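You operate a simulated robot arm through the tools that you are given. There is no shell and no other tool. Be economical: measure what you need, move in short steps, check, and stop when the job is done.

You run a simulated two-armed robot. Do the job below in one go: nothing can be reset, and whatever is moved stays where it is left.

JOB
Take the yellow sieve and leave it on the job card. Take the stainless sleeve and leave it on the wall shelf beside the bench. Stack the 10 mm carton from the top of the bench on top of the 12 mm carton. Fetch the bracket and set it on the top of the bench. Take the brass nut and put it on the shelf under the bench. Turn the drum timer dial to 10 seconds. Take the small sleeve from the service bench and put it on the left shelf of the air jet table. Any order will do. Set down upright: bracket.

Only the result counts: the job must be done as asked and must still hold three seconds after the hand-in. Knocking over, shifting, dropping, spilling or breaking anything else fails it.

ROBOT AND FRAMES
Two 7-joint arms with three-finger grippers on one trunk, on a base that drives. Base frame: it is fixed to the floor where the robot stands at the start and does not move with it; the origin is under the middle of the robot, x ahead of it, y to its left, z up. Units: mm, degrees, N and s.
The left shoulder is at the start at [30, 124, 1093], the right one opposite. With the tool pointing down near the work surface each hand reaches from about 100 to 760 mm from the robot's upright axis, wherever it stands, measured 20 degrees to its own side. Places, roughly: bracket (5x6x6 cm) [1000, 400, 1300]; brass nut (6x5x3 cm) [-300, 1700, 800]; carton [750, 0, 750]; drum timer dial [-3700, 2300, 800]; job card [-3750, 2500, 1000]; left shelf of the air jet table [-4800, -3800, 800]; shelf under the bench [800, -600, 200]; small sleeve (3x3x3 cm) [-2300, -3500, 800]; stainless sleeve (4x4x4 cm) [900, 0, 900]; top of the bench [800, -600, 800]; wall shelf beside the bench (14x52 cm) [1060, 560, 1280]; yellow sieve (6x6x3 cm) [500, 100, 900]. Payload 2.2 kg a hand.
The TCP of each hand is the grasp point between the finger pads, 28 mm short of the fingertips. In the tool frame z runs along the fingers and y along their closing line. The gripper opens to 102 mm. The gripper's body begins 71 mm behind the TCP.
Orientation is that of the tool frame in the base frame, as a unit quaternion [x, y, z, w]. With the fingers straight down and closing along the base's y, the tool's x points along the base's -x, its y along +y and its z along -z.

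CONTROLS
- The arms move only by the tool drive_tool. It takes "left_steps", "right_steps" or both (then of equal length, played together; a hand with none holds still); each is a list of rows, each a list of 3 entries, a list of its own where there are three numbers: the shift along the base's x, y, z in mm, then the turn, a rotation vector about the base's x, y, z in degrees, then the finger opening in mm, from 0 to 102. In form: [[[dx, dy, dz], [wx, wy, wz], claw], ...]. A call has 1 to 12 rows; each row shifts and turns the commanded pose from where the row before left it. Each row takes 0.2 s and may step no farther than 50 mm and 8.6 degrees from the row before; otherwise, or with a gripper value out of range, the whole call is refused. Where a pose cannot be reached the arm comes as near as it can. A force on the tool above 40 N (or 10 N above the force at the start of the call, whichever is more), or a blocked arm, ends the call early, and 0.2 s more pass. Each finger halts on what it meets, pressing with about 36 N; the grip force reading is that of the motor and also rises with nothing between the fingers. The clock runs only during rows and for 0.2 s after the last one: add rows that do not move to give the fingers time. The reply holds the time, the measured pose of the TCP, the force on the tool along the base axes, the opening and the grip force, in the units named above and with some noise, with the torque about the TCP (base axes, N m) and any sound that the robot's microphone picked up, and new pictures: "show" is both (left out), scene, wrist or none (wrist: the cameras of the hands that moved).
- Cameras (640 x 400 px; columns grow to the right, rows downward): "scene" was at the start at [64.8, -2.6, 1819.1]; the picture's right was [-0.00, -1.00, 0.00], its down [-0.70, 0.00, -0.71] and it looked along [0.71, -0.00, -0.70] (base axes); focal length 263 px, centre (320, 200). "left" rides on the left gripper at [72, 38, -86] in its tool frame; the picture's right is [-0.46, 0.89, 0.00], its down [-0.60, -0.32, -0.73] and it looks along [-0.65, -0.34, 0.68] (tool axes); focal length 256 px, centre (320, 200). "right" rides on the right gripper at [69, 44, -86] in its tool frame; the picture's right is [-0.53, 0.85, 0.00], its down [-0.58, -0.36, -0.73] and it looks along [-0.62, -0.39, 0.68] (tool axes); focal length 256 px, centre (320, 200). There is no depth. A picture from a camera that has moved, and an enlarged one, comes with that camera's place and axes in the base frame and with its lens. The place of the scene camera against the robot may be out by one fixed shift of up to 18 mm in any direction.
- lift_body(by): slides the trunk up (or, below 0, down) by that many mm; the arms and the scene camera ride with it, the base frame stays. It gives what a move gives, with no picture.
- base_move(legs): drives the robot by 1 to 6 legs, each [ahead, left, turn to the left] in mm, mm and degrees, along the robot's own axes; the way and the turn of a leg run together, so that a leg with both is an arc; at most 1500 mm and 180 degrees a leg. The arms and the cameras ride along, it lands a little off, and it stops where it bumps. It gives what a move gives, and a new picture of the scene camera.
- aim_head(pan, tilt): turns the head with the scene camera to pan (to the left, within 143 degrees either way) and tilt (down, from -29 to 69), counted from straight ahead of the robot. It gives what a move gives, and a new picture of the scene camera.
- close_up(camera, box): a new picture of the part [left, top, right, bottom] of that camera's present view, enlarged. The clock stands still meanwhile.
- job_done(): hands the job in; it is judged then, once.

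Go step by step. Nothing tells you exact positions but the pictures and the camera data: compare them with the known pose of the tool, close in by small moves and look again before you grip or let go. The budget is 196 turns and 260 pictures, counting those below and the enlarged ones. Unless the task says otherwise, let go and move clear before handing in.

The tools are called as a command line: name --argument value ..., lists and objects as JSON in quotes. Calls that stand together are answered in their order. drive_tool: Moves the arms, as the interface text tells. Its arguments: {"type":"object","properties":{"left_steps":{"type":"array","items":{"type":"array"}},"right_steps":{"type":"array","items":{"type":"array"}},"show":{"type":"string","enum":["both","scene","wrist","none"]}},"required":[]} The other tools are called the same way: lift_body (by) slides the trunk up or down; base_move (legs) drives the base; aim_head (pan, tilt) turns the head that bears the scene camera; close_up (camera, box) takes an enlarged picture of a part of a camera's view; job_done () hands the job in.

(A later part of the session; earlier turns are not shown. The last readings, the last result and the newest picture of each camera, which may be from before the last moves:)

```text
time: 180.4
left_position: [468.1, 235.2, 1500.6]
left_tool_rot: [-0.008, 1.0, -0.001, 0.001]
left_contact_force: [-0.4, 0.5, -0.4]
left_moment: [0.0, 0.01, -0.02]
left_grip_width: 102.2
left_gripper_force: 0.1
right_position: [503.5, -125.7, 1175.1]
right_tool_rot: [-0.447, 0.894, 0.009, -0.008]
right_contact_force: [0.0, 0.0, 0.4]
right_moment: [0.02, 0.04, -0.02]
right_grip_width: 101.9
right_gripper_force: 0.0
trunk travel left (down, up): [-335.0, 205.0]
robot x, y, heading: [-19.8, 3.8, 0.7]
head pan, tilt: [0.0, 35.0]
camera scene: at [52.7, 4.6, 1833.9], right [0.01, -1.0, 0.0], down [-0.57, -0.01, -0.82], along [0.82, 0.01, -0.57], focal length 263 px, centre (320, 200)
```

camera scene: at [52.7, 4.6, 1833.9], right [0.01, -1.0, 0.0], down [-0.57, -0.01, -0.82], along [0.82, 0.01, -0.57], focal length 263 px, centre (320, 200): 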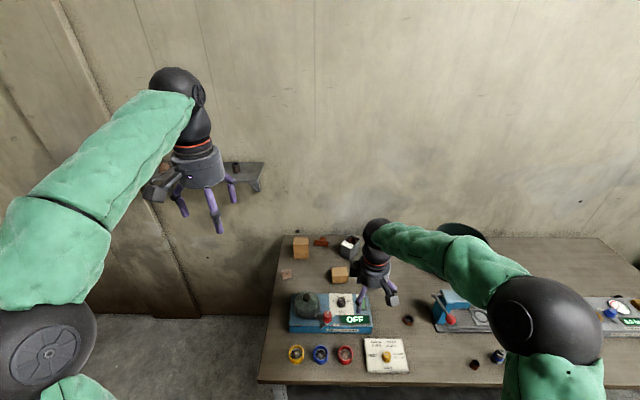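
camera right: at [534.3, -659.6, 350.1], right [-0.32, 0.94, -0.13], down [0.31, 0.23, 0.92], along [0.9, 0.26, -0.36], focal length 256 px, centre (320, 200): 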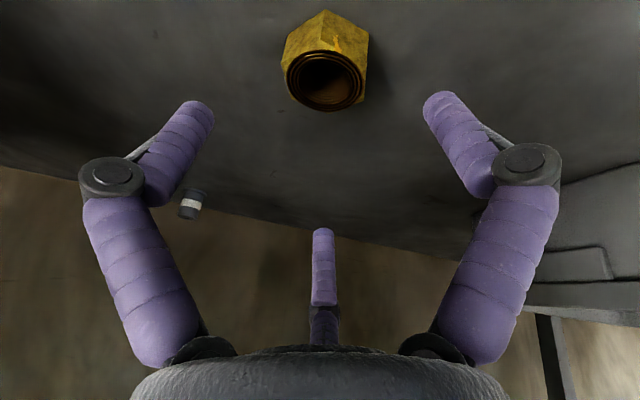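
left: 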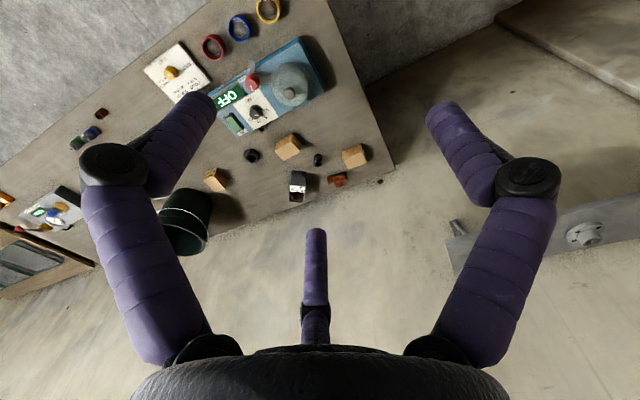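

I bring the left hand down over the yellow sieve at about (500, 95).

drive_tool --left_steps '[[[3, -14, -46], [0, 0, 0], 102], [[3, -14, -46], [0, 0, 0], 102], [[3, -14, -46], [0, 0, 0], 102], [[3, -14, -46], [0, 0, 0], 102], [[3, -14, -46], [0, 0, 0], 102], [[3, -14, -46], [0, 0, 0], 102], [[3, -14, -46], [0, 0, 0], 102], [[3, -14, -46], [0, 0, 0], 102], [[3, -14, -46], [0, 0, 0], 102], [[3, -14, -46], [0, 0, 0], 102]]' --show "wrist"

close_up --camera "left" --box '[240, 0, 440, 125]'

```text
time: 182.6
left_position: [501.7, 95.7, 1039.2]
left_tool_rot: [-0.008, 1.0, 0.0, 0.002]
left_contact_force: [0.1, 0.3, -0.6]
left_moment: [0.01, -0.01, 0.04]
left_grip_width: 101.7
left_gripper_force: 0.0
right_position: [504.4, -127.7, 1175.7]
right_tool_rot: [-0.446, 0.895, 0.008, -0.009]
right_contact_force: [-0.7, -0.2, 0.1]
right_moment: [0.03, 0.01, 0.0]
right_grip_width: 102.2
right_gripper_force: 0.1
trunk travel left (down, up): [-335.0, 205.0]
robot x, y, heading: [-20.2, 5.9, 0.9]
head pan, tilt: [0.0, 35.0]
camera left: at [428.3, 133.0, 1126.3], right [0.45, 0.89, 0.0], down [0.61, -0.31, 0.73], along [0.66, -0.33, -0.68], focal length 256 px, centre (320, 200)
```

left: 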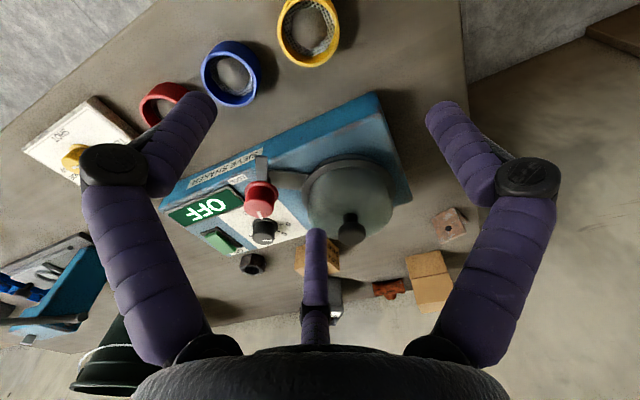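

```text
3.20 times, centred on (340, 62) of left
camera zoom: at [428.3, 133.0, 1126.3], right [0.45, 0.89, 0.0], down [0.61, -0.31, 0.73], along [0.66, -0.33, -0.68], focal length 819 px, centre (256, 640)
```

zoom: 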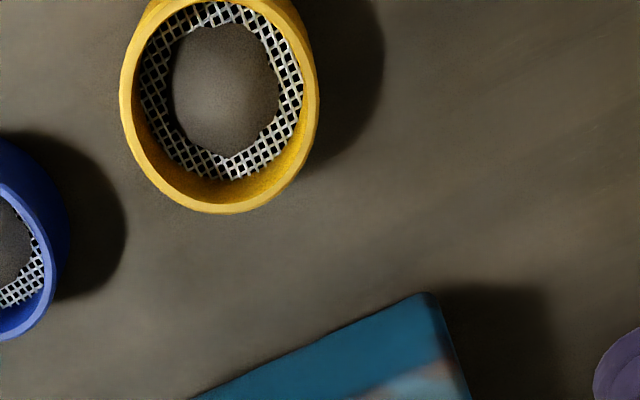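

drive_tool --left_steps '[[[-10, 0, -40], [0, 0, 0.9], 102], [[-10, 0, -40], [0, 0, 0], 102]]' --show "wrist"

```text
time: 183.2
left_position: [481.8, 95.1, 960.2]
left_tool_rot: [-0.016, 1.0, -0.001, 0.001]
left_contact_force: [-0.2, -1.2, -0.6]
left_moment: [0.0, 0.05, -0.01]
left_grip_width: 102.1
left_gripper_force: 0.0
right_position: [503.4, -126.4, 1176.6]
right_tool_rot: [-0.447, 0.894, 0.008, -0.008]
right_contact_force: [-0.7, 0.8, -0.6]
right_moment: [-0.01, 0.02, 0.0]
right_grip_width: 102.0
right_gripper_force: 0.1
trunk travel left (down, up): [-335.0, 205.0]
robot x, y, heading: [-17.6, 4.3, 0.4]
head pan, tilt: [0.0, 35.0]
camera left: at [408.1, 132.5, 1046.9], right [0.44, 0.9, 0.0], down [0.61, -0.3, 0.73], along [0.66, -0.32, -0.68], focal length 256 px, centre (320, 200)
```

left: 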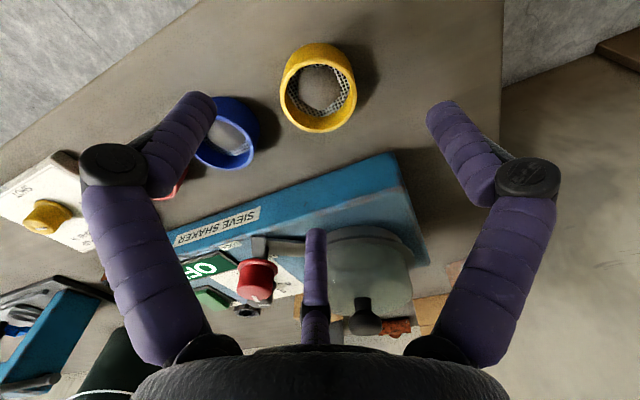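

Centred over the ring. The shaker's front is near, so I narrow the opening to 74, descend to z≈884 and close.

drive_tool --left_steps '[[[-1, 1, 0], [0, 0, 0], 74], [[0, 0, -10], [0, 0, 0], 74], [[0, 0, -30], [0, 0, 0], 74], [[0, 0, -25], [0, 0, 0], 74], [[0, 0, -11], [0, 0, 0], 74], [[0, 0, 0], [0, 0, 0], 74]]' --show "wrist"

```text
time: 184.6
left_position: [479.0, 97.0, 886.0]
left_tool_rot: [-0.015, 1.0, -0.001, 0.002]
left_contact_force: [0.2, 0.5, 0.0]
left_moment: [-0.02, -0.01, 0.03]
left_grip_width: 73.8
left_gripper_force: 0.1
right_position: [503.2, -127.0, 1175.5]
right_tool_rot: [-0.447, 0.894, 0.009, -0.007]
right_contact_force: [-0.7, 0.3, -0.5]
right_moment: [-0.02, 0.02, -0.03]
right_grip_width: 102.1
right_gripper_force: 0.1
trunk travel left (down, up): [-335.0, 205.0]
robot x, y, heading: [-22.1, 5.6, 0.6]
head pan, tilt: [0.0, 35.0]
camera left: at [405.0, 134.0, 972.0], right [0.44, 0.9, 0.0], down [0.61, -0.3, 0.73], along [0.66, -0.32, -0.68], focal length 256 px, centre (320, 200)
```

left: 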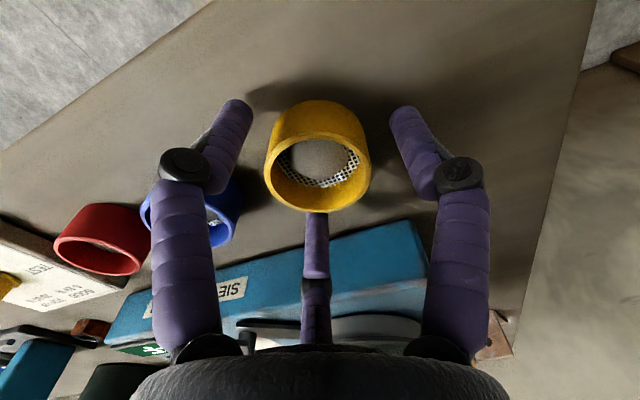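

drive_tool --left_steps '[[[0, 0, 0], [0, 0, 0], 62], [[0, 0, 0], [0, 0, 0], 50], [[0, 0, 0], [0, 0, 0], 35], [[0, 0, 0], [0, 0, 0], 25], [[0, 0, 0], [0, 0, 0], 25], [[0, 0, 10], [0, 0, 0], 25], [[0, 0, 40], [0, 0, 0], 25], [[0, 0, 45], [0, 0, 0], 25], [[0, 0, 45], [0, 0, 0], 25]]' --show "wrist"

```text
time: 186.6
left_position: [477.4, 94.8, 1026.5]
left_tool_rot: [-0.015, 1.0, -0.001, 0.001]
left_contact_force: [-0.1, 0.6, -1.1]
left_moment: [0.03, -0.05, -0.01]
left_grip_width: 50.8
left_gripper_force: 35.6
right_position: [502.8, -126.1, 1176.0]
right_tool_rot: [-0.447, 0.894, 0.008, -0.008]
right_contact_force: [-0.5, 0.9, 1.0]
right_moment: [0.03, -0.01, -0.01]
right_grip_width: 102.1
right_gripper_force: 0.0
trunk travel left (down, up): [-335.0, 205.0]
robot x, y, heading: [-20.6, 5.3, 0.8]
head pan, tilt: [0.0, 35.0]
camera left: at [404.5, 132.2, 1113.3], right [0.44, 0.9, 0.0], down [0.61, -0.3, 0.73], along [0.66, -0.32, -0.68], focal length 256 px, centre (320, 200)
```

left: 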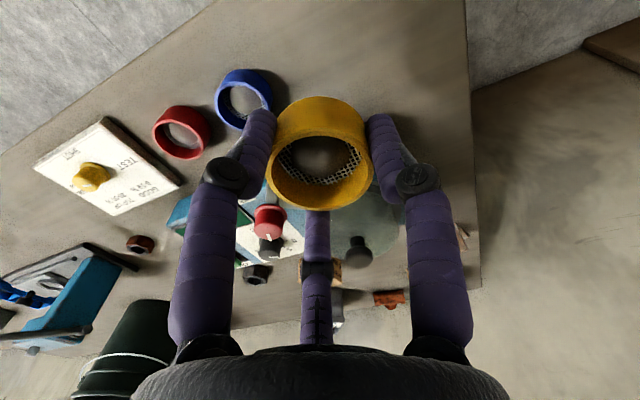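

Sieve held (51 mm). I raise the left hand and drive west along the aisle toward the drum timer, then look.

drive_tool --left_steps '[[[0, 5, 48], [0, 0, 0], 25], [[0, 5, 48], [0, 0, 0], 25], [[-5, 5, 48], [0, 0, 0], 25], [[-5, 5, 48], [0, 0, 0], 25], [[-5, 5, 40], [0, 0, 0], 25]]' --show "none"

base_move --legs '[[-150, 0, 0], [0, 690, 0], [0, 0, 179], [1200, 0, 0]]'

aim_head --pan 0 --tilt 15

aim_head --pan -55 --tilt 15

```text
time: 187.8
left_position: [461.2, 121.1, 1257.2]
left_tool_rot: [-0.014, 1.0, -0.001, 0.001]
left_contact_force: [0.0, 0.3, -0.9]
left_moment: [-0.02, -0.03, -0.01]
left_grip_width: 50.5
left_gripper_force: 36.4
right_position: [501.7, -126.8, 1175.1]
right_tool_rot: [-0.447, 0.894, 0.008, -0.008]
right_contact_force: [-0.6, 0.8, -0.1]
right_moment: [0.01, -0.02, 0.01]
right_grip_width: 101.9
right_gripper_force: 0.0
trunk travel left (down, up): [-335.0, 205.0]
robot x, y, heading: [-20.7, 6.2, 0.6]
head pan, tilt: [0.0, 35.0]
```

```text
time: 205.5
left_position: [-1861.1, 597.6, 1256.9]
left_tool_rot: [1.0, 0.003, 0.0, -0.001]
left_contact_force: [0.1, 0.5, -1.1]
left_moment: [0.03, -0.01, -0.04]
left_grip_width: 50.5
left_gripper_force: 36.2
right_position: [-1895.0, 846.1, 1176.6]
right_tool_rot: [0.9, 0.435, 0.009, 0.008]
right_contact_force: [-0.9, -0.3, 0.3]
right_moment: [-0.01, -0.01, -0.02]
right_grip_width: 102.0
right_gripper_force: 0.0
trunk travel left (down, up): [-335.0, 205.0]
robot x, y, heading: [-1375.4, 696.0, 179.4]
head pan, tilt: [0.0, 35.0]
camera scene: at [-1421.3, 698.1, 1833.9], right [0.01, 1.0, 0.0], down [0.57, -0.01, -0.82], along [-0.82, 0.01, -0.57], focal length 263 px, centre (320, 200)
```

scene: 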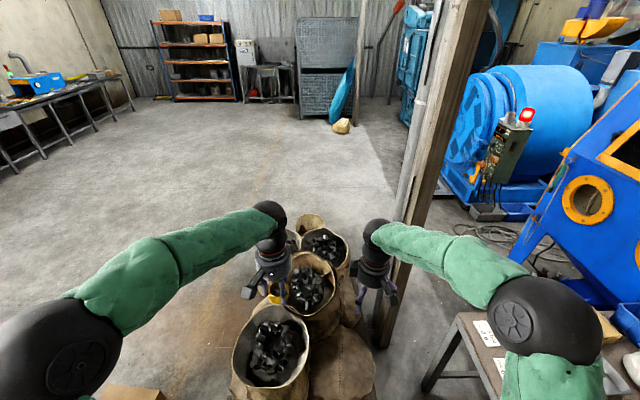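

```text
time: 206.3
left_position: [-1860.0, 597.1, 1257.1]
left_tool_rot: [1.0, 0.003, 0.0, -0.001]
left_contact_force: [-0.1, -0.7, -1.4]
left_moment: [0.0, 0.0, -0.03]
left_grip_width: 50.5
left_gripper_force: 35.9
right_position: [-1894.3, 845.6, 1175.6]
right_tool_rot: [0.9, 0.435, 0.008, 0.009]
right_contact_force: [-0.6, 0.6, -0.3]
right_moment: [-0.01, 0.0, 0.04]
right_grip_width: 102.1
right_gripper_force: 0.1
trunk travel left (down, up): [-335.0, 205.0]
robot x, y, heading: [-1374.1, 701.3, 179.4]
head pan, tilt: [0.0, 15.0]
camera scene: at [-1426.1, 698.1, 1865.8], right [0.01, 1.0, 0.0], down [0.26, 0.0, -0.97], along [-0.97, 0.01, -0.26], focal length 263 px, centre (320, 200)
```

scene: 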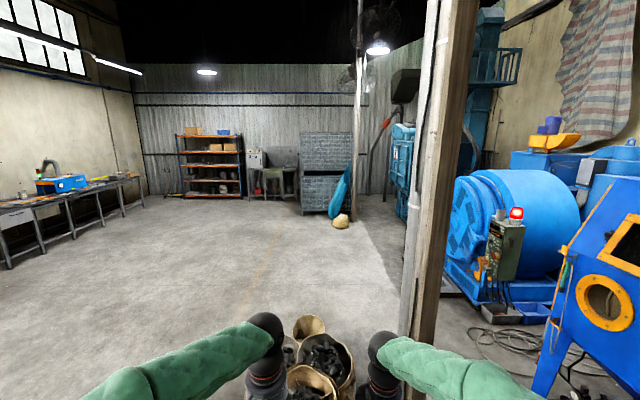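

```text
time: 207.6
left_position: [-1860.3, 596.3, 1256.5]
left_tool_rot: [1.0, 0.003, 0.0, -0.001]
left_contact_force: [0.7, -0.5, -0.4]
left_moment: [0.03, 0.0, -0.02]
left_grip_width: 50.5
left_gripper_force: 36.1
right_position: [-1894.3, 845.8, 1174.4]
right_tool_rot: [0.9, 0.435, 0.008, 0.009]
right_contact_force: [-0.1, 0.8, 0.3]
right_moment: [-0.02, 0.0, 0.04]
right_grip_width: 102.1
right_gripper_force: 0.1
trunk travel left (down, up): [-335.0, 205.0]
robot x, y, heading: [-1374.2, 699.1, 179.4]
head pan, tilt: [-55.0, 15.0]
camera scene: at [-1385.6, 774.1, 1865.9], right [0.82, 0.57, 0.0], down [0.15, -0.21, -0.97], along [-0.55, 0.8, -0.26], focal length 263 px, centre (320, 200)
```

scene: 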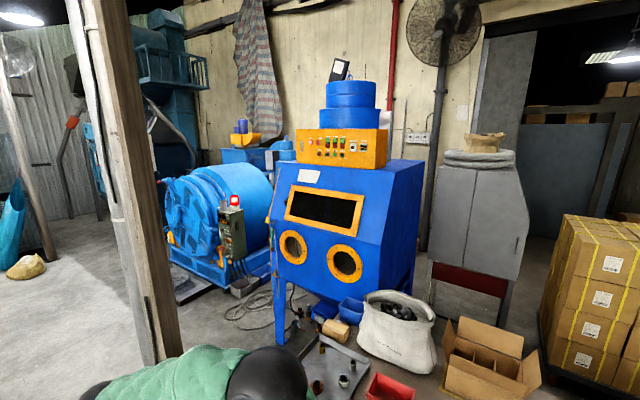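

close_up --camera "scene" --box '[140, 160, 320, 310]'

```text
2.67 times, centred on (230, 235) of scene
camera zoom: at [-1385.6, 774.1, 1865.9], right [0.82, 0.57, 0.0], down [0.15, -0.21, -0.97], along [-0.55, 0.8, -0.26], focal length 702 px, centre (560, 107)
```

zoom: 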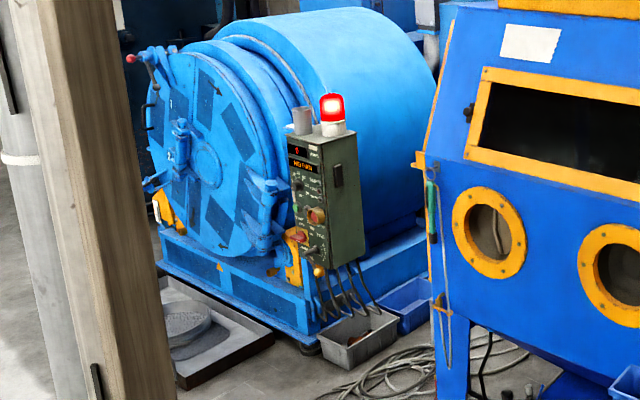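

The way west is blocked by sacks and a post, so I go around the south. En route I'll do the small sleeve at the service bench first. Driving there in stages.

base_move --legs '[[-1020, 0, 0], [0, 1450, 0], [0, 500, 0]]'

aim_head --pan 45 --tilt 20

```text
time: 222.2
left_position: [-824.9, -1355.8, 1256.9]
left_tool_rot: [1.0, 0.011, -0.001, 0.0]
left_contact_force: [0.3, -0.4, -1.6]
left_moment: [0.0, 0.01, -0.04]
left_grip_width: 50.6
left_gripper_force: 36.4
right_position: [-863.4, -1107.2, 1174.5]
right_tool_rot: [0.897, 0.443, 0.008, 0.008]
right_contact_force: [-0.7, 0.0, 0.0]
right_moment: [0.0, -0.01, 0.02]
right_grip_width: 101.9
right_gripper_force: 0.0
trunk travel left (down, up): [-335.0, 205.0]
robot x, y, heading: [-345.4, -1246.4, -179.7]
head pan, tilt: [-55.0, 15.0]
camera scene: at [-353.3, -1171.2, 1866.0], right [0.82, 0.58, 0.0], down [0.15, -0.21, -0.97], along [-0.56, 0.79, -0.26], focal length 263 px, centre (320, 200)
```

scene: 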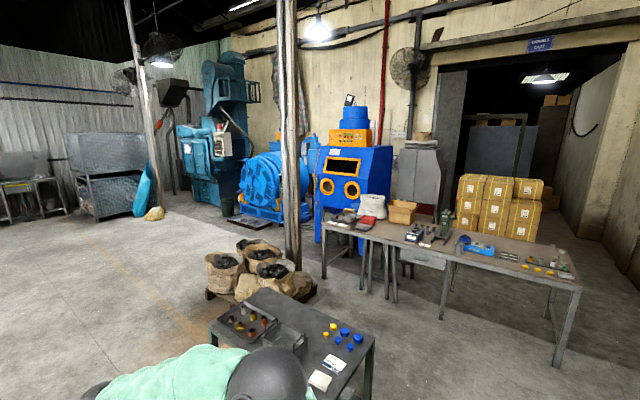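

```text
time: 223.9
left_position: [-824.4, -1354.7, 1255.6]
left_tool_rot: [1.0, 0.011, -0.001, -0.001]
left_contact_force: [-0.6, -0.7, -0.6]
left_moment: [0.01, -0.02, 0.01]
left_grip_width: 50.5
left_gripper_force: 35.7
right_position: [-864.2, -1106.5, 1176.5]
right_tool_rot: [0.897, 0.442, 0.006, 0.009]
right_contact_force: [0.4, -0.4, 0.7]
right_moment: [0.03, -0.02, 0.02]
right_grip_width: 102.0
right_gripper_force: 0.1
trunk travel left (down, up): [-335.0, 205.0]
robot x, y, heading: [-339.2, -1245.3, -179.4]
head pan, tilt: [45.0, 20.0]
camera scene: at [-364.8, -1312.8, 1857.8], right [-0.71, 0.7, 0.0], down [0.24, 0.24, -0.94], along [-0.66, -0.67, -0.34], focal length 263 px, centre (320, 200)
```

scene: 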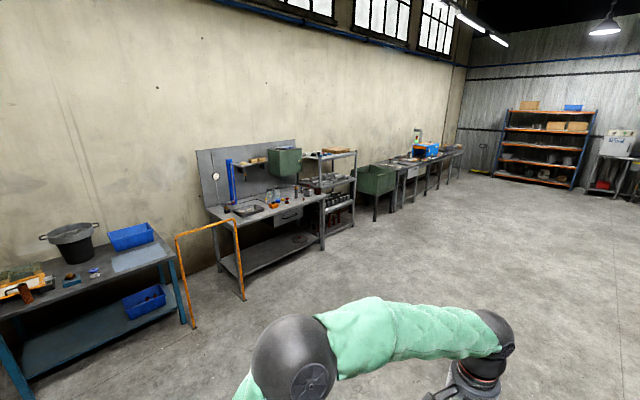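

The service bench is at about (−1330…−2585, y≈−3400). I drive to stand in front of its right part.

base_move --legs '[[1450, 0, 0], [0, 1400, 0], [420, 0, 0], [0, 0, 89.5]]'

aim_head --pan 0 --tilt 35

```text
time: 243.8
left_position: [-2067.2, -3177.5, 1257.7]
left_tool_rot: [0.697, 0.717, -0.001, 0.0]
left_contact_force: [-0.4, 0.0, -0.7]
left_moment: [0.0, -0.03, 0.0]
left_grip_width: 50.5
left_gripper_force: 36.2
right_position: [-2316.6, -3216.4, 1175.3]
right_tool_rot: [0.319, 0.948, 0.012, 0.001]
right_contact_force: [-0.5, -0.1, -0.5]
right_moment: [0.04, 0.04, -0.03]
right_grip_width: 101.9
right_gripper_force: 0.0
trunk travel left (down, up): [-335.0, 205.0]
robot x, y, heading: [-2176.7, -2693.8, -89.2]
head pan, tilt: [45.0, 20.0]
camera scene: at [-2101.8, -2731.0, 1857.8], right [-0.7, -0.71, 0.0], down [-0.24, 0.24, -0.94], along [0.67, -0.66, -0.34], focal length 263 px, centre (320, 200)
```

scene: 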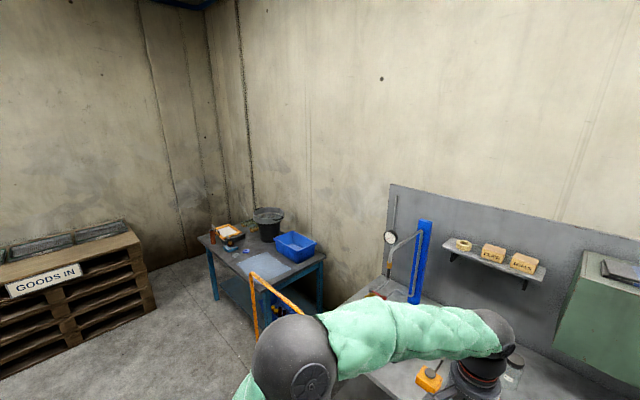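

```text
time: 244.9
left_position: [-2068.6, -3175.8, 1256.4]
left_tool_rot: [0.697, 0.717, -0.002, 0.001]
left_contact_force: [0.9, 0.6, -1.3]
left_moment: [0.02, -0.01, 0.01]
left_grip_width: 50.4
left_gripper_force: 35.8
right_position: [-2314.6, -3215.0, 1175.5]
right_tool_rot: [0.318, 0.948, 0.012, 0.0]
right_contact_force: [-0.7, -0.3, -0.7]
right_moment: [-0.02, 0.02, 0.01]
right_grip_width: 102.2
right_gripper_force: 0.0
trunk travel left (down, up): [-335.0, 205.0]
robot x, y, heading: [-2181.3, -2691.2, -89.5]
head pan, tilt: [0.0, 35.0]
camera scene: at [-2167.5, -2753.9, 1833.9], right [-1.0, -0.01, 0.0], down [-0.01, 0.57, -0.82], along [0.01, -0.82, -0.57], focal length 263 px, centre (320, 200)
```

scene: 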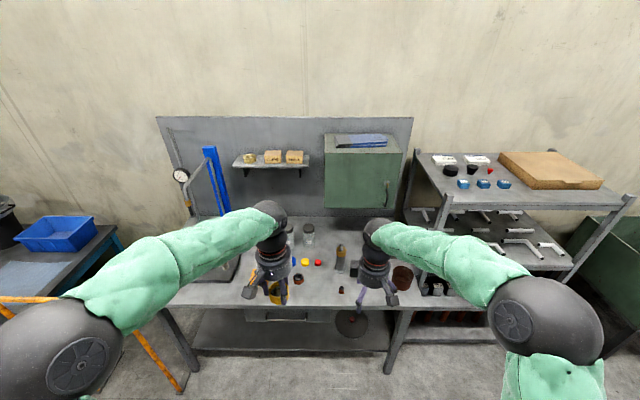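

close_up --camera "scene" --box '[220, 210, 440, 310]'

close_up --camera "right" --box '[0, 0, 640, 400]'

close_up --camera "left" --box '[0, 0, 640, 400]'

```text
2.91 times, centred on (330, 260) of scene
camera zoom: at [-2167.5, -2753.9, 1833.9], right [-1.0, -0.01, 0.0], down [-0.01, 0.57, -0.82], along [0.01, -0.82, -0.57], focal length 766 px, centre (291, 26)
```

zoom: 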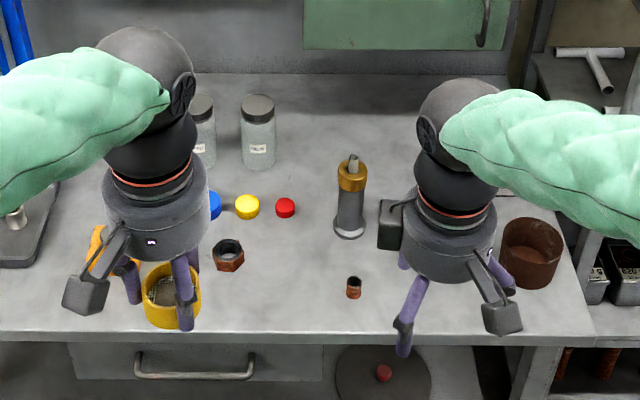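

```text
1.00 times, centred on (320, 200) of right (not enlarged: the box is as wide or as high as the picture)
camera zoom: at [-2345.4, -3139.7, 1262.4], right [0.94, 0.35, 0.02], down [0.23, -0.65, 0.72], along [0.26, -0.67, -0.69], focal length 256 px, centre (320, 200)
```

zoom: 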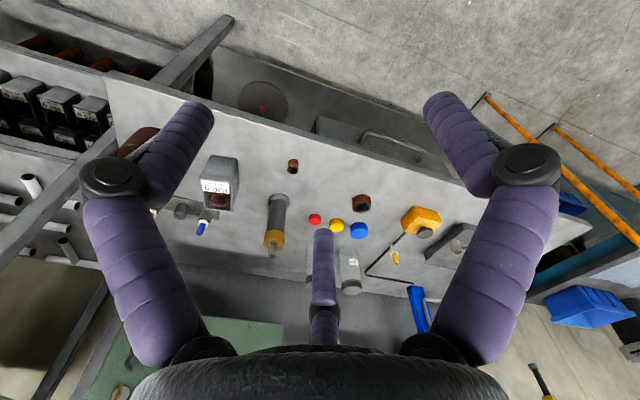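

```text
1.00 times, centred on (320, 200) of left (not enlarged: the box is as wide or as high as the picture)
camera zoom: at [-2031.6, -3101.7, 1343.4], right [0.9, -0.44, 0.0], down [-0.3, -0.61, 0.73], along [-0.32, -0.66, -0.68], focal length 256 px, centre (320, 200)
```

zoom: 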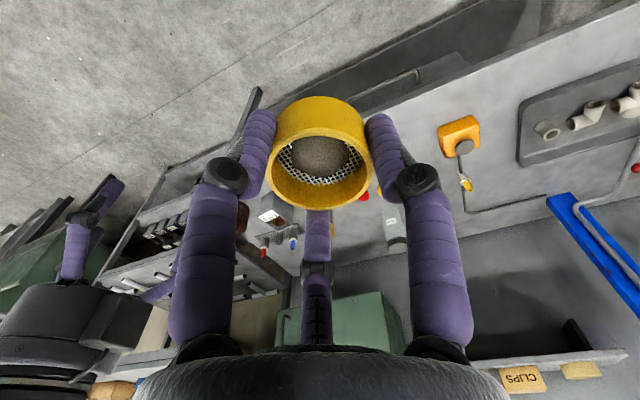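

The small sleeve is the little brown one near (−2265, −3505). I drive closer.

base_move --legs '[[310, 0, -0.5]]'

drive_tool --right_steps '[[[15, 0, -20], [0, 0, 0], 102], [[15, 15, -20], [0, 0, 0], 102], [[10, 15, -40], [0, 0, 0], 102], [[10, 0, -40], [0, 0, 0], 102], [[0, 0, -40], [0, 0, 0], 102]]' --show "wrist"

```text
time: 247.0
left_position: [-2071.7, -3486.1, 1255.1]
left_tool_rot: [0.701, 0.714, -0.002, -0.001]
left_contact_force: [-0.5, -0.4, -0.9]
left_moment: [0.01, -0.01, 0.03]
left_grip_width: 50.4
left_gripper_force: 35.8
right_position: [-2319.4, -3522.6, 1175.7]
right_tool_rot: [0.323, 0.946, 0.012, 0.001]
right_contact_force: [0.0, -0.5, 0.4]
right_moment: [0.03, 0.01, 0.02]
right_grip_width: 101.9
right_gripper_force: 0.1
trunk travel left (down, up): [-335.0, 205.0]
robot x, y, heading: [-2181.3, -2998.6, -90.1]
head pan, tilt: [0.0, 35.0]
camera scene: at [-2166.4, -3062.6, 1833.9], right [-1.0, 0.0, 0.0], down [0.0, 0.57, -0.82], along [0.0, -0.82, -0.57], focal length 263 px, centre (320, 200)
```

scene: 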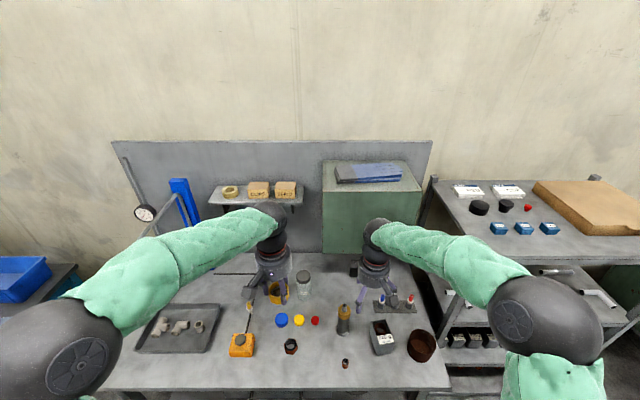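

```text
time: 248.2
left_position: [-2071.4, -3484.3, 1256.6]
left_tool_rot: [0.701, 0.713, -0.001, 0.0]
left_contact_force: [0.0, -0.1, -1.2]
left_moment: [0.0, -0.02, 0.0]
left_grip_width: 50.4
left_gripper_force: 36.0
right_position: [-2268.9, -3490.9, 1015.5]
right_tool_rot: [0.324, 0.946, 0.012, 0.001]
right_contact_force: [-0.1, -1.2, 0.7]
right_moment: [0.0, -0.03, -0.02]
right_grip_width: 101.7
right_gripper_force: 0.1
trunk travel left (down, up): [-335.0, 205.0]
robot x, y, heading: [-2180.7, -3001.3, -89.9]
head pan, tilt: [0.0, 35.0]
camera right: at [-2298.5, -3415.0, 1103.1], right [0.94, 0.34, 0.02], down [0.23, -0.66, 0.72], along [0.26, -0.67, -0.69], focal length 256 px, centre (320, 200)
```

right: 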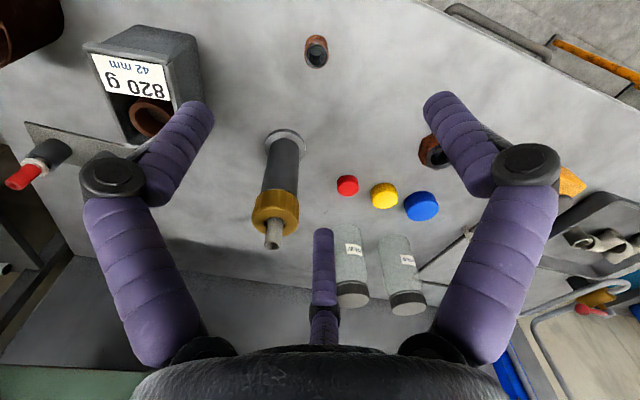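

drive_tool --right_steps '[[[0, 1, -40], [-1.26, 0.56, 0], 80], [[0, 0, -40], [0, 0, 0], 70]]' --show "wrist"

```text
time: 248.8
left_position: [-2072.1, -3486.0, 1256.4]
left_tool_rot: [0.702, 0.713, -0.001, 0.0]
left_contact_force: [-0.7, -0.4, -0.2]
left_moment: [0.03, -0.04, -0.01]
left_grip_width: 50.4
left_gripper_force: 36.2
right_position: [-2271.9, -3492.3, 936.5]
right_tool_rot: [0.324, 0.946, 0.0, 0.001]
right_contact_force: [0.1, 1.1, -0.4]
right_moment: [0.02, 0.0, -0.01]
right_grip_width: 69.8
right_gripper_force: 0.1
trunk travel left (down, up): [-335.0, 205.0]
robot x, y, heading: [-2178.0, -3000.0, -89.8]
head pan, tilt: [0.0, 35.0]
camera right: at [-2298.5, -3415.0, 1021.4], right [0.94, 0.34, 0.0], down [0.23, -0.64, 0.73], along [0.25, -0.69, -0.68], focal length 256 px, centre (320, 200)
```

right: 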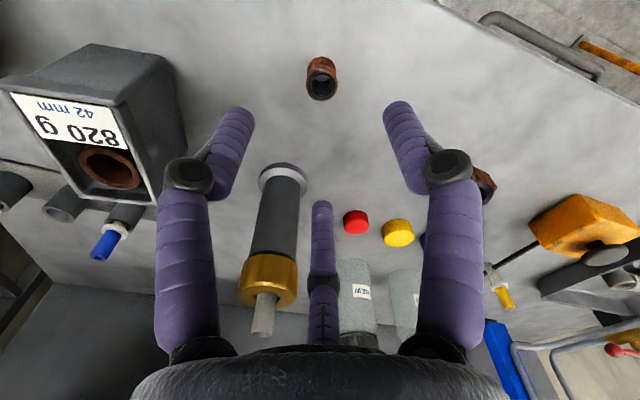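

drive_tool --right_steps '[[[1, 2, -45], [0, 0, 0], 62], [[0, 0, -35], [0, 0, 0], 62]]' --show "wrist"

```text
time: 249.4
left_position: [-2071.2, -3484.3, 1255.5]
left_tool_rot: [0.702, 0.713, -0.001, 0.0]
left_contact_force: [1.1, -0.3, -1.2]
left_moment: [0.0, 0.01, 0.04]
left_grip_width: 50.7
left_gripper_force: 35.8
right_position: [-2269.6, -3487.8, 855.1]
right_tool_rot: [0.324, 0.946, -0.001, 0.0]
right_contact_force: [-0.2, -0.8, -0.3]
right_moment: [0.04, 0.01, 0.01]
right_grip_width: 61.8
right_gripper_force: 0.1
trunk travel left (down, up): [-335.0, 205.0]
robot x, y, heading: [-2181.3, -3001.5, -89.9]
head pan, tilt: [0.0, 35.0]
camera right: at [-2297.7, -3410.8, 940.1], right [0.94, 0.34, 0.0], down [0.23, -0.64, 0.73], along [0.25, -0.69, -0.68], focal length 256 px, centre (320, 200)
```

right: 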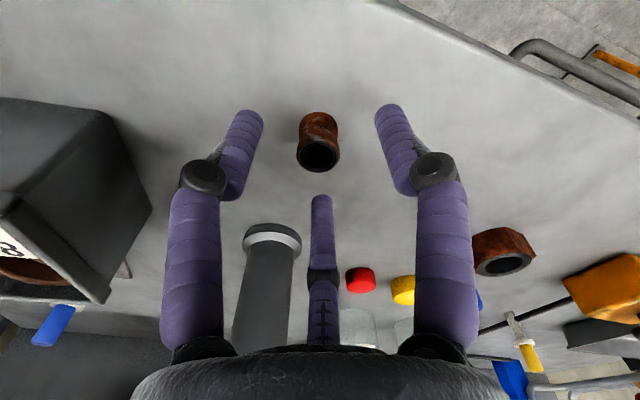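

drive_tool --right_steps '[[[0, 0, -8], [0, 0, 0], 62], [[0, 0, 0], [0, 0, 0], 45], [[0, 0, 0], [0, 0, 0], 30], [[0, 0, 0], [0, 0, 0], 15], [[0, 0, 0], [0, 0, 0], 5], [[0, 0, 0], [0, 0, 0], 5]]' --show "wrist"

```text
time: 250.8
left_position: [-2071.6, -3484.8, 1256.3]
left_tool_rot: [0.701, 0.713, 0.0, 0.0]
left_contact_force: [1.0, -0.1, -1.5]
left_moment: [0.0, -0.01, 0.0]
left_grip_width: 50.6
left_gripper_force: 35.9
right_position: [-2269.4, -3489.2, 846.4]
right_tool_rot: [0.323, 0.946, -0.001, -0.001]
right_contact_force: [-0.1, 0.3, -0.2]
right_moment: [0.02, -0.01, -0.04]
right_grip_width: 21.9
right_gripper_force: 36.4
trunk travel left (down, up): [-335.0, 205.0]
robot x, y, heading: [-2180.7, -2998.8, -90.0]
head pan, tilt: [0.0, 35.0]
camera right: at [-2296.8, -3410.6, 932.8], right [0.94, 0.34, 0.0], down [0.23, -0.64, 0.73], along [0.25, -0.69, -0.68], focal length 256 px, centre (320, 200)
```

right: 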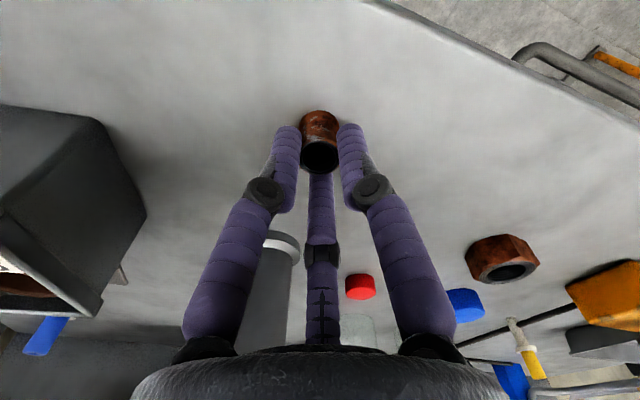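

Gripped (22 mm). I lift and drive west toward the air jet table.

drive_tool --right_steps '[[[0, 0, 15], [0, 0, 0], 5], [[0, 0, 48], [0, 0, 0], 5], [[0, 0, 48], [0, 0, 0], 5], [[0, 0, 48], [0, 0, 0], 5], [[0, 0, 48], [0, 0, 0], 5], [[0, 0, 48], [0, 0, 0], 5], [[0, 0, 40], [0, 0, 0], 5]]' --show "wrist"

base_move --legs '[[-400, 0, 0], [0, -1300, 0], [0, -1200, 0]]'

aim_head --pan 0 --tilt 30

```text
time: 252.4
left_position: [-2071.2, -3483.1, 1257.3]
left_tool_rot: [0.701, 0.713, -0.002, 0.001]
left_contact_force: [-0.3, 0.4, -1.2]
left_moment: [-0.01, -0.01, 0.02]
left_grip_width: 50.6
left_gripper_force: 35.9
right_position: [-2268.5, -3487.2, 1143.7]
right_tool_rot: [0.323, 0.946, 0.0, -0.002]
right_contact_force: [1.1, 0.5, -1.0]
right_moment: [-0.03, -0.02, 0.02]
right_grip_width: 21.8
right_gripper_force: 35.7
trunk travel left (down, up): [-335.0, 205.0]
robot x, y, heading: [-2184.3, -2999.9, -90.0]
head pan, tilt: [0.0, 35.0]
camera right: at [-2296.0, -3408.3, 1229.0], right [0.94, 0.34, 0.0], down [0.23, -0.64, 0.73], along [0.25, -0.69, -0.68], focal length 256 px, centre (320, 200)
```

right: 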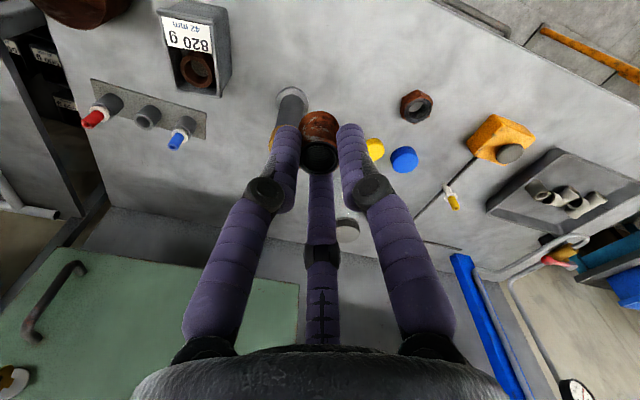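

```text
time: 266.7
left_position: [-4574.1, -3063.7, 1256.7]
left_tool_rot: [0.707, 0.707, 0.0, 0.001]
left_contact_force: [0.3, 0.1, -1.3]
left_moment: [0.01, -0.01, -0.02]
left_grip_width: 50.4
left_gripper_force: 35.9
right_position: [-4770.8, -3060.4, 1143.0]
right_tool_rot: [0.332, 0.943, 0.0, 0.0]
right_contact_force: [0.4, 0.6, -0.8]
right_moment: [0.03, 0.0, -0.01]
right_grip_width: 21.9
right_gripper_force: 36.0
trunk travel left (down, up): [-335.0, 205.0]
robot x, y, heading: [-4672.9, -2582.0, -91.1]
head pan, tilt: [0.0, 35.0]
camera scene: at [-4660.9, -2638.2, 1833.9], right [-1.0, 0.02, 0.0], down [0.01, 0.57, -0.82], along [-0.01, -0.82, -0.57], focal length 263 px, centre (320, 200)
```

scene: 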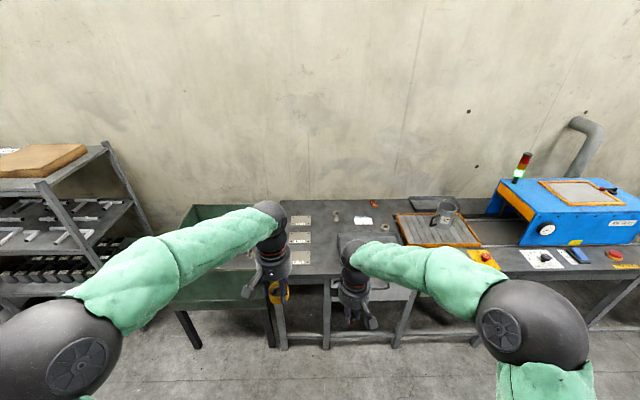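

```text
time: 267.3
left_position: [-4572.5, -3063.1, 1256.5]
left_tool_rot: [0.708, 0.707, -0.002, 0.0]
left_contact_force: [-0.4, 0.3, -1.7]
left_moment: [0.0, -0.01, -0.01]
left_grip_width: 50.5
left_gripper_force: 35.9
right_position: [-4771.5, -3060.8, 1143.3]
right_tool_rot: [0.332, 0.943, -0.001, 0.0]
right_contact_force: [0.6, -1.2, 0.3]
right_moment: [-0.03, 0.0, -0.03]
right_grip_width: 21.6
right_gripper_force: 35.7
trunk travel left (down, up): [-335.0, 205.0]
robot x, y, heading: [-4672.0, -2575.5, -91.1]
head pan, tilt: [0.0, 30.0]
camera scene: at [-4660.6, -2640.6, 1841.7], right [-1.0, 0.02, 0.0], down [0.01, 0.5, -0.87], along [-0.01, -0.87, -0.5], focal length 263 px, centre (320, 200)
```

scene: 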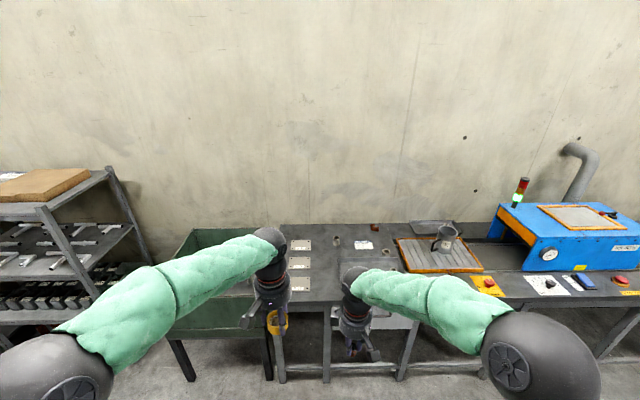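

close_up --camera "scene" --box '[240, 190, 480, 340]'

close_up --camera "right" --box '[0, 0, 640, 400]'

close_up --camera "left" --box '[0, 0, 640, 400]'

```text
2.67 times, centred on (360, 265) of scene
camera zoom: at [-4660.6, -2640.6, 1841.7], right [-1.0, 0.02, 0.0], down [0.01, 0.5, -0.87], along [-0.01, -0.87, -0.5], focal length 702 px, centre (213, 27)
```

zoom: 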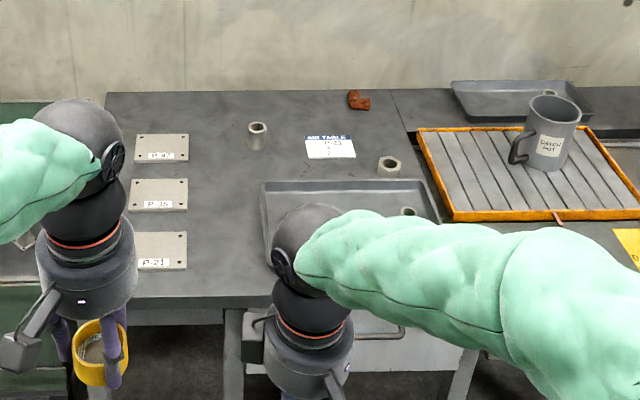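

```text
1.00 times, centred on (320, 200) of right (not enlarged: the box is as wide or as high as the picture)
camera zoom: at [-4796.4, -2983.7, 1228.3], right [0.95, 0.32, 0.0], down [0.22, -0.64, 0.73], along [0.24, -0.69, -0.68], focal length 256 px, centre (320, 200)
```

zoom: 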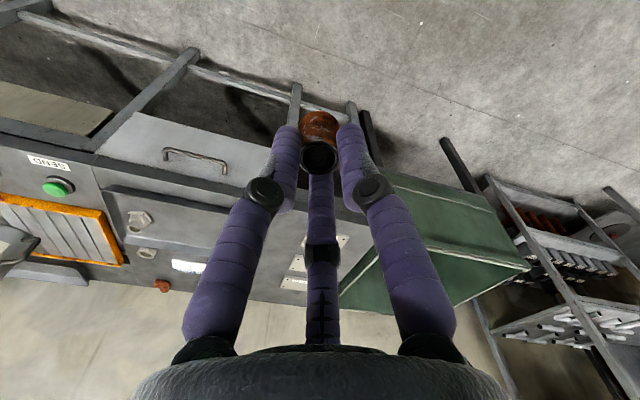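

```text
1.00 times, centred on (320, 200) of left (not enlarged: the box is as wide or as high as the picture)
camera zoom: at [-4534.6, -2990.0, 1343.3], right [0.88, -0.47, 0.0], down [-0.32, -0.6, 0.73], along [-0.34, -0.65, -0.68], focal length 256 px, centre (320, 200)
```

zoom: 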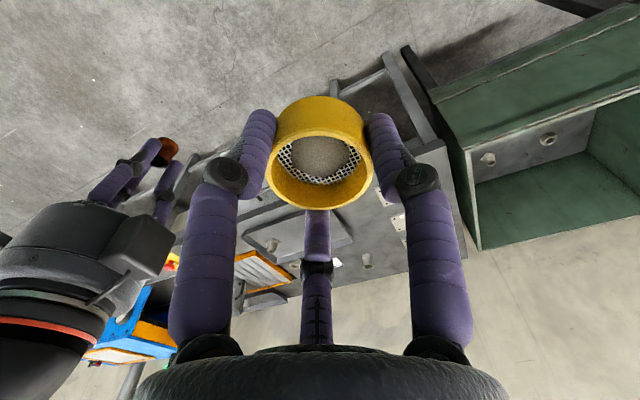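

The left shelf is the grey left board with plates and a tray; a free spot is near (−4697, −3700). I drive closer.

base_move --legs '[[450, 60, 1]]'

drive_tool --right_steps '[[[0, -30, 0], [0, 0, 0], 5], [[0, -30, 0], [0, 0, 0], 5], [[0, -30, 0], [0, 0, 0], 5], [[0, -20, 0], [0, 0, 0], 5]]' --show "both"

```text
time: 270.1
left_position: [-4505.9, -3518.3, 1254.7]
left_tool_rot: [0.7, 0.715, -0.001, 0.0]
left_contact_force: [-0.2, -0.8, -1.3]
left_moment: [0.02, 0.01, 0.02]
left_grip_width: 50.6
left_gripper_force: 35.8
right_position: [-4703.0, -3520.8, 1144.0]
right_tool_rot: [0.322, 0.947, 0.0, 0.0]
right_contact_force: [-0.2, -0.6, -1.3]
right_moment: [0.04, 0.0, 0.0]
right_grip_width: 21.7
right_gripper_force: 36.0
trunk travel left (down, up): [-335.0, 205.0]
robot x, y, heading: [-4613.6, -3032.4, -89.9]
head pan, tilt: [0.0, 30.0]
camera scene: at [-4601.8, -3097.1, 1841.7], right [-1.0, 0.0, 0.0], down [0.0, 0.5, -0.87], along [0.0, -0.87, -0.5], focal length 263 px, centre (320, 200)
```

scene: 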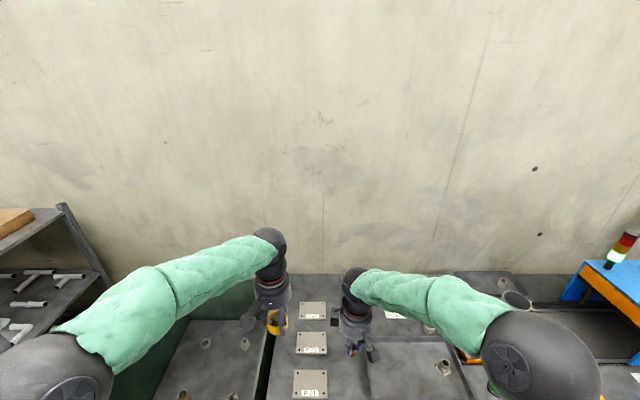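

```text
time: 271.1
left_position: [-4506.2, -3517.7, 1256.2]
left_tool_rot: [0.7, 0.714, -0.002, 0.0]
left_contact_force: [0.5, -0.5, -0.5]
left_moment: [-0.02, -0.01, 0.0]
left_grip_width: 50.6
left_gripper_force: 35.9
right_position: [-4705.0, -3629.4, 1142.4]
right_tool_rot: [0.323, 0.946, 0.0, -0.001]
right_contact_force: [0.0, -0.5, -0.5]
right_moment: [0.04, 0.02, -0.01]
right_grip_width: 21.9
right_gripper_force: 36.0
trunk travel left (down, up): [-335.0, 205.0]
robot x, y, heading: [-4618.1, -3036.2, -90.0]
head pan, tilt: [0.0, 30.0]
camera scene: at [-4601.9, -3097.3, 1841.7], right [-1.0, 0.0, 0.0], down [0.0, 0.5, -0.87], along [0.0, -0.87, -0.5], focal length 263 px, centre (320, 200)
camera right: at [-4732.0, -3552.8, 1227.6], right [0.94, 0.34, 0.0], down [0.23, -0.64, 0.73], along [0.25, -0.69, -0.68], focal length 256 px, centre (320, 200)
```

scene: 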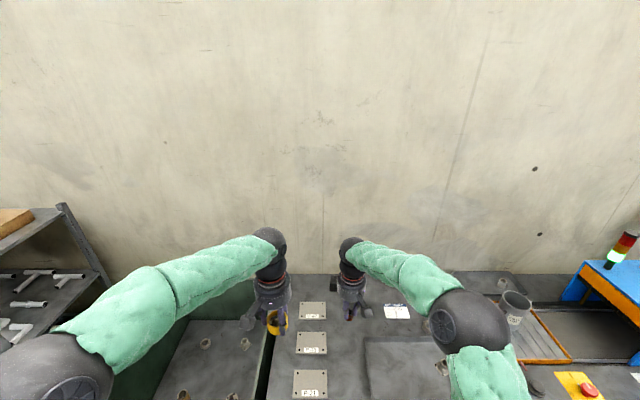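
right: 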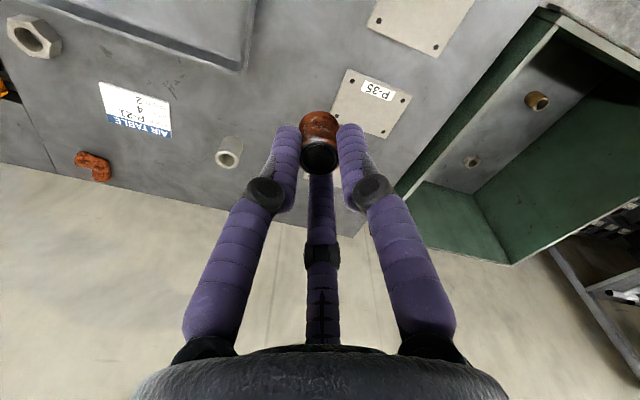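

Directly below the hand is clear shelf surface. I descend here.

drive_tool --right_steps '[[[0, 0, -48], [0, 0, 0], 5], [[0, 0, -48], [0, 0, 0], 5], [[0, 0, -48], [0, 0, 0], 5], [[0, 0, -48], [0, 0, 0], 5], [[0, 0, -40], [0, 0, 0], 5]]' --show "wrist"

```text
time: 272.3
left_position: [-4506.3, -3516.9, 1256.5]
left_tool_rot: [0.7, 0.714, -0.001, 0.0]
left_contact_force: [0.1, -0.2, -0.9]
left_moment: [-0.01, -0.02, 0.01]
left_grip_width: 50.7
left_gripper_force: 35.9
right_position: [-4704.8, -3629.0, 911.2]
right_tool_rot: [0.322, 0.947, -0.001, 0.0]
right_contact_force: [-0.5, -0.1, 0.0]
right_moment: [0.0, -0.05, 0.02]
right_grip_width: 21.8
right_gripper_force: 36.4
trunk travel left (down, up): [-335.0, 205.0]
robot x, y, heading: [-4611.4, -3032.3, -89.6]
head pan, tilt: [0.0, 30.0]
camera right: at [-4732.4, -3551.2, 996.3], right [0.94, 0.34, 0.0], down [0.23, -0.64, 0.73], along [0.25, -0.69, -0.68], focal length 256 px, centre (320, 200)
```

right: 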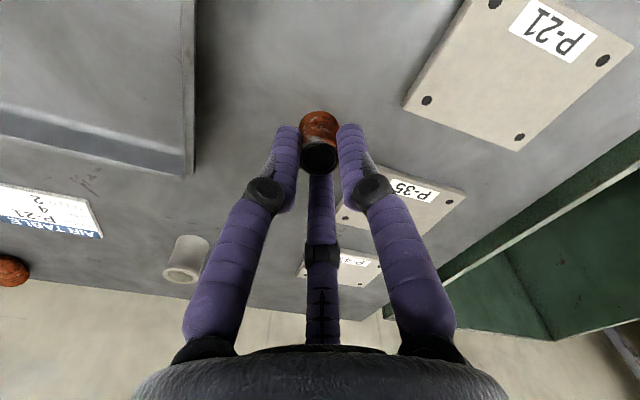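

drive_tool --right_steps '[[[0, 0, -12], [0, 0, 0], 5], [[0, 0, -12], [0, 0, 0], 5], [[0, 0, -8], [0, 0, 0], 5], [[0, 0, -4], [0, 0, 0], 5], [[0, 0, -4], [0, 0, 0], 5], [[0, 0, -4], [0, 0, 0], 5], [[0, 0, -4], [0, 0, 0], 5], [[0, 0, -4], [0, 0, 0], 5], [[0, 0, -3], [0, 0, 0], 5], [[0, 0, -3], [0, 0, 0], 5], [[0, 0, -3], [0, 0, 0], 5], [[0, 0, -3], [0, 0, 0], 5]]' --show "wrist"

```text
time: 274.9
left_position: [-4505.3, -3517.0, 1256.5]
left_tool_rot: [0.7, 0.714, -0.001, 0.0]
left_contact_force: [-0.3, -0.5, -1.1]
left_moment: [-0.06, -0.02, 0.0]
left_grip_width: 50.4
left_gripper_force: 36.2
right_position: [-4702.9, -3629.2, 847.7]
right_tool_rot: [0.323, 0.947, -0.001, 0.0]
right_contact_force: [0.2, -0.6, 1.6]
right_moment: [0.07, 0.0, -0.01]
right_grip_width: 21.5
right_gripper_force: 36.2
trunk travel left (down, up): [-335.0, 205.0]
robot x, y, heading: [-4612.1, -3035.0, -89.9]
head pan, tilt: [0.0, 30.0]
camera right: at [-4730.7, -3552.3, 932.7], right [0.94, 0.34, 0.0], down [0.23, -0.64, 0.73], along [0.25, -0.69, -0.68], focal length 256 px, centre (320, 200)
```

right: 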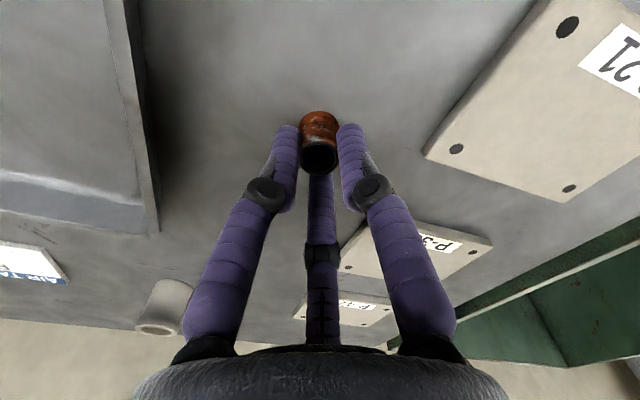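

Just touching. A couple more millimetres, then release.

drive_tool --right_steps '[[[0, 0, -1.5], [0, 0, 0], 5], [[0, 0, -1], [0, 0, 0], 5], [[0, 0, 0], [0, 0, 0], 5]]' --show "none"

```text
time: 275.7
left_position: [-4504.0, -3513.8, 1256.5]
left_tool_rot: [0.7, 0.714, -0.002, 0.001]
left_contact_force: [-0.3, 0.6, -1.7]
left_moment: [-0.01, -0.02, -0.01]
left_grip_width: 50.3
left_gripper_force: 35.9
right_position: [-4702.1, -3630.0, 846.4]
right_tool_rot: [0.322, 0.947, -0.002, 0.001]
right_contact_force: [2.8, 3.6, 25.8]
right_moment: [0.4, -0.11, -0.05]
right_grip_width: 21.6
right_gripper_force: 36.2
trunk travel left (down, up): [-335.0, 205.0]
robot x, y, heading: [-4615.4, -3034.2, -90.2]
head pan, tilt: [0.0, 30.0]
```

drive_tool --right_steps '[[[0, 0, 1], [0, 0, 0], 10], [[0, 0, 0], [0, 0, 0], 26], [[0, 0, 0], [0, 0, 0], 40], [[0, 0, 0], [0, 0, 0], 56], [[0, 0, 10], [0, 0, 0], 60], [[0, 0, 35], [0, 0, 0], 60], [[0, 0, 48], [0, 0, 0], 60], [[0, 0, 48], [0, 0, 0], 60]]' --show "wrist"

```text
time: 277.5
left_position: [-4504.2, -3516.9, 1256.0]
left_tool_rot: [0.7, 0.714, -0.002, 0.0]
left_contact_force: [0.9, 0.3, -2.2]
left_moment: [-0.02, -0.01, -0.01]
left_grip_width: 50.5
left_gripper_force: 35.7
right_position: [-4702.0, -3629.9, 986.6]
right_tool_rot: [0.323, 0.947, 0.0, -0.001]
right_contact_force: [0.9, -0.2, 0.5]
right_moment: [0.0, 0.02, -0.01]
right_grip_width: 60.0
right_gripper_force: 0.0
trunk travel left (down, up): [-335.0, 205.0]
robot x, y, heading: [-4613.4, -3038.3, -90.0]
head pan, tilt: [0.0, 30.0]
camera right: at [-4730.1, -3552.4, 1071.4], right [0.94, 0.34, 0.0], down [0.24, -0.64, 0.73], along [0.25, -0.69, -0.68], focal length 256 px, centre (320, 200)
```

right: 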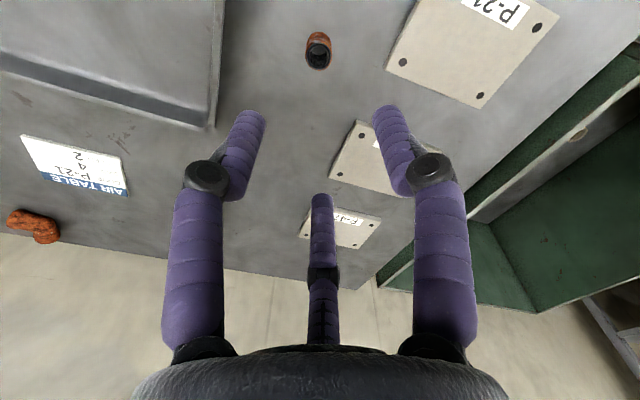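

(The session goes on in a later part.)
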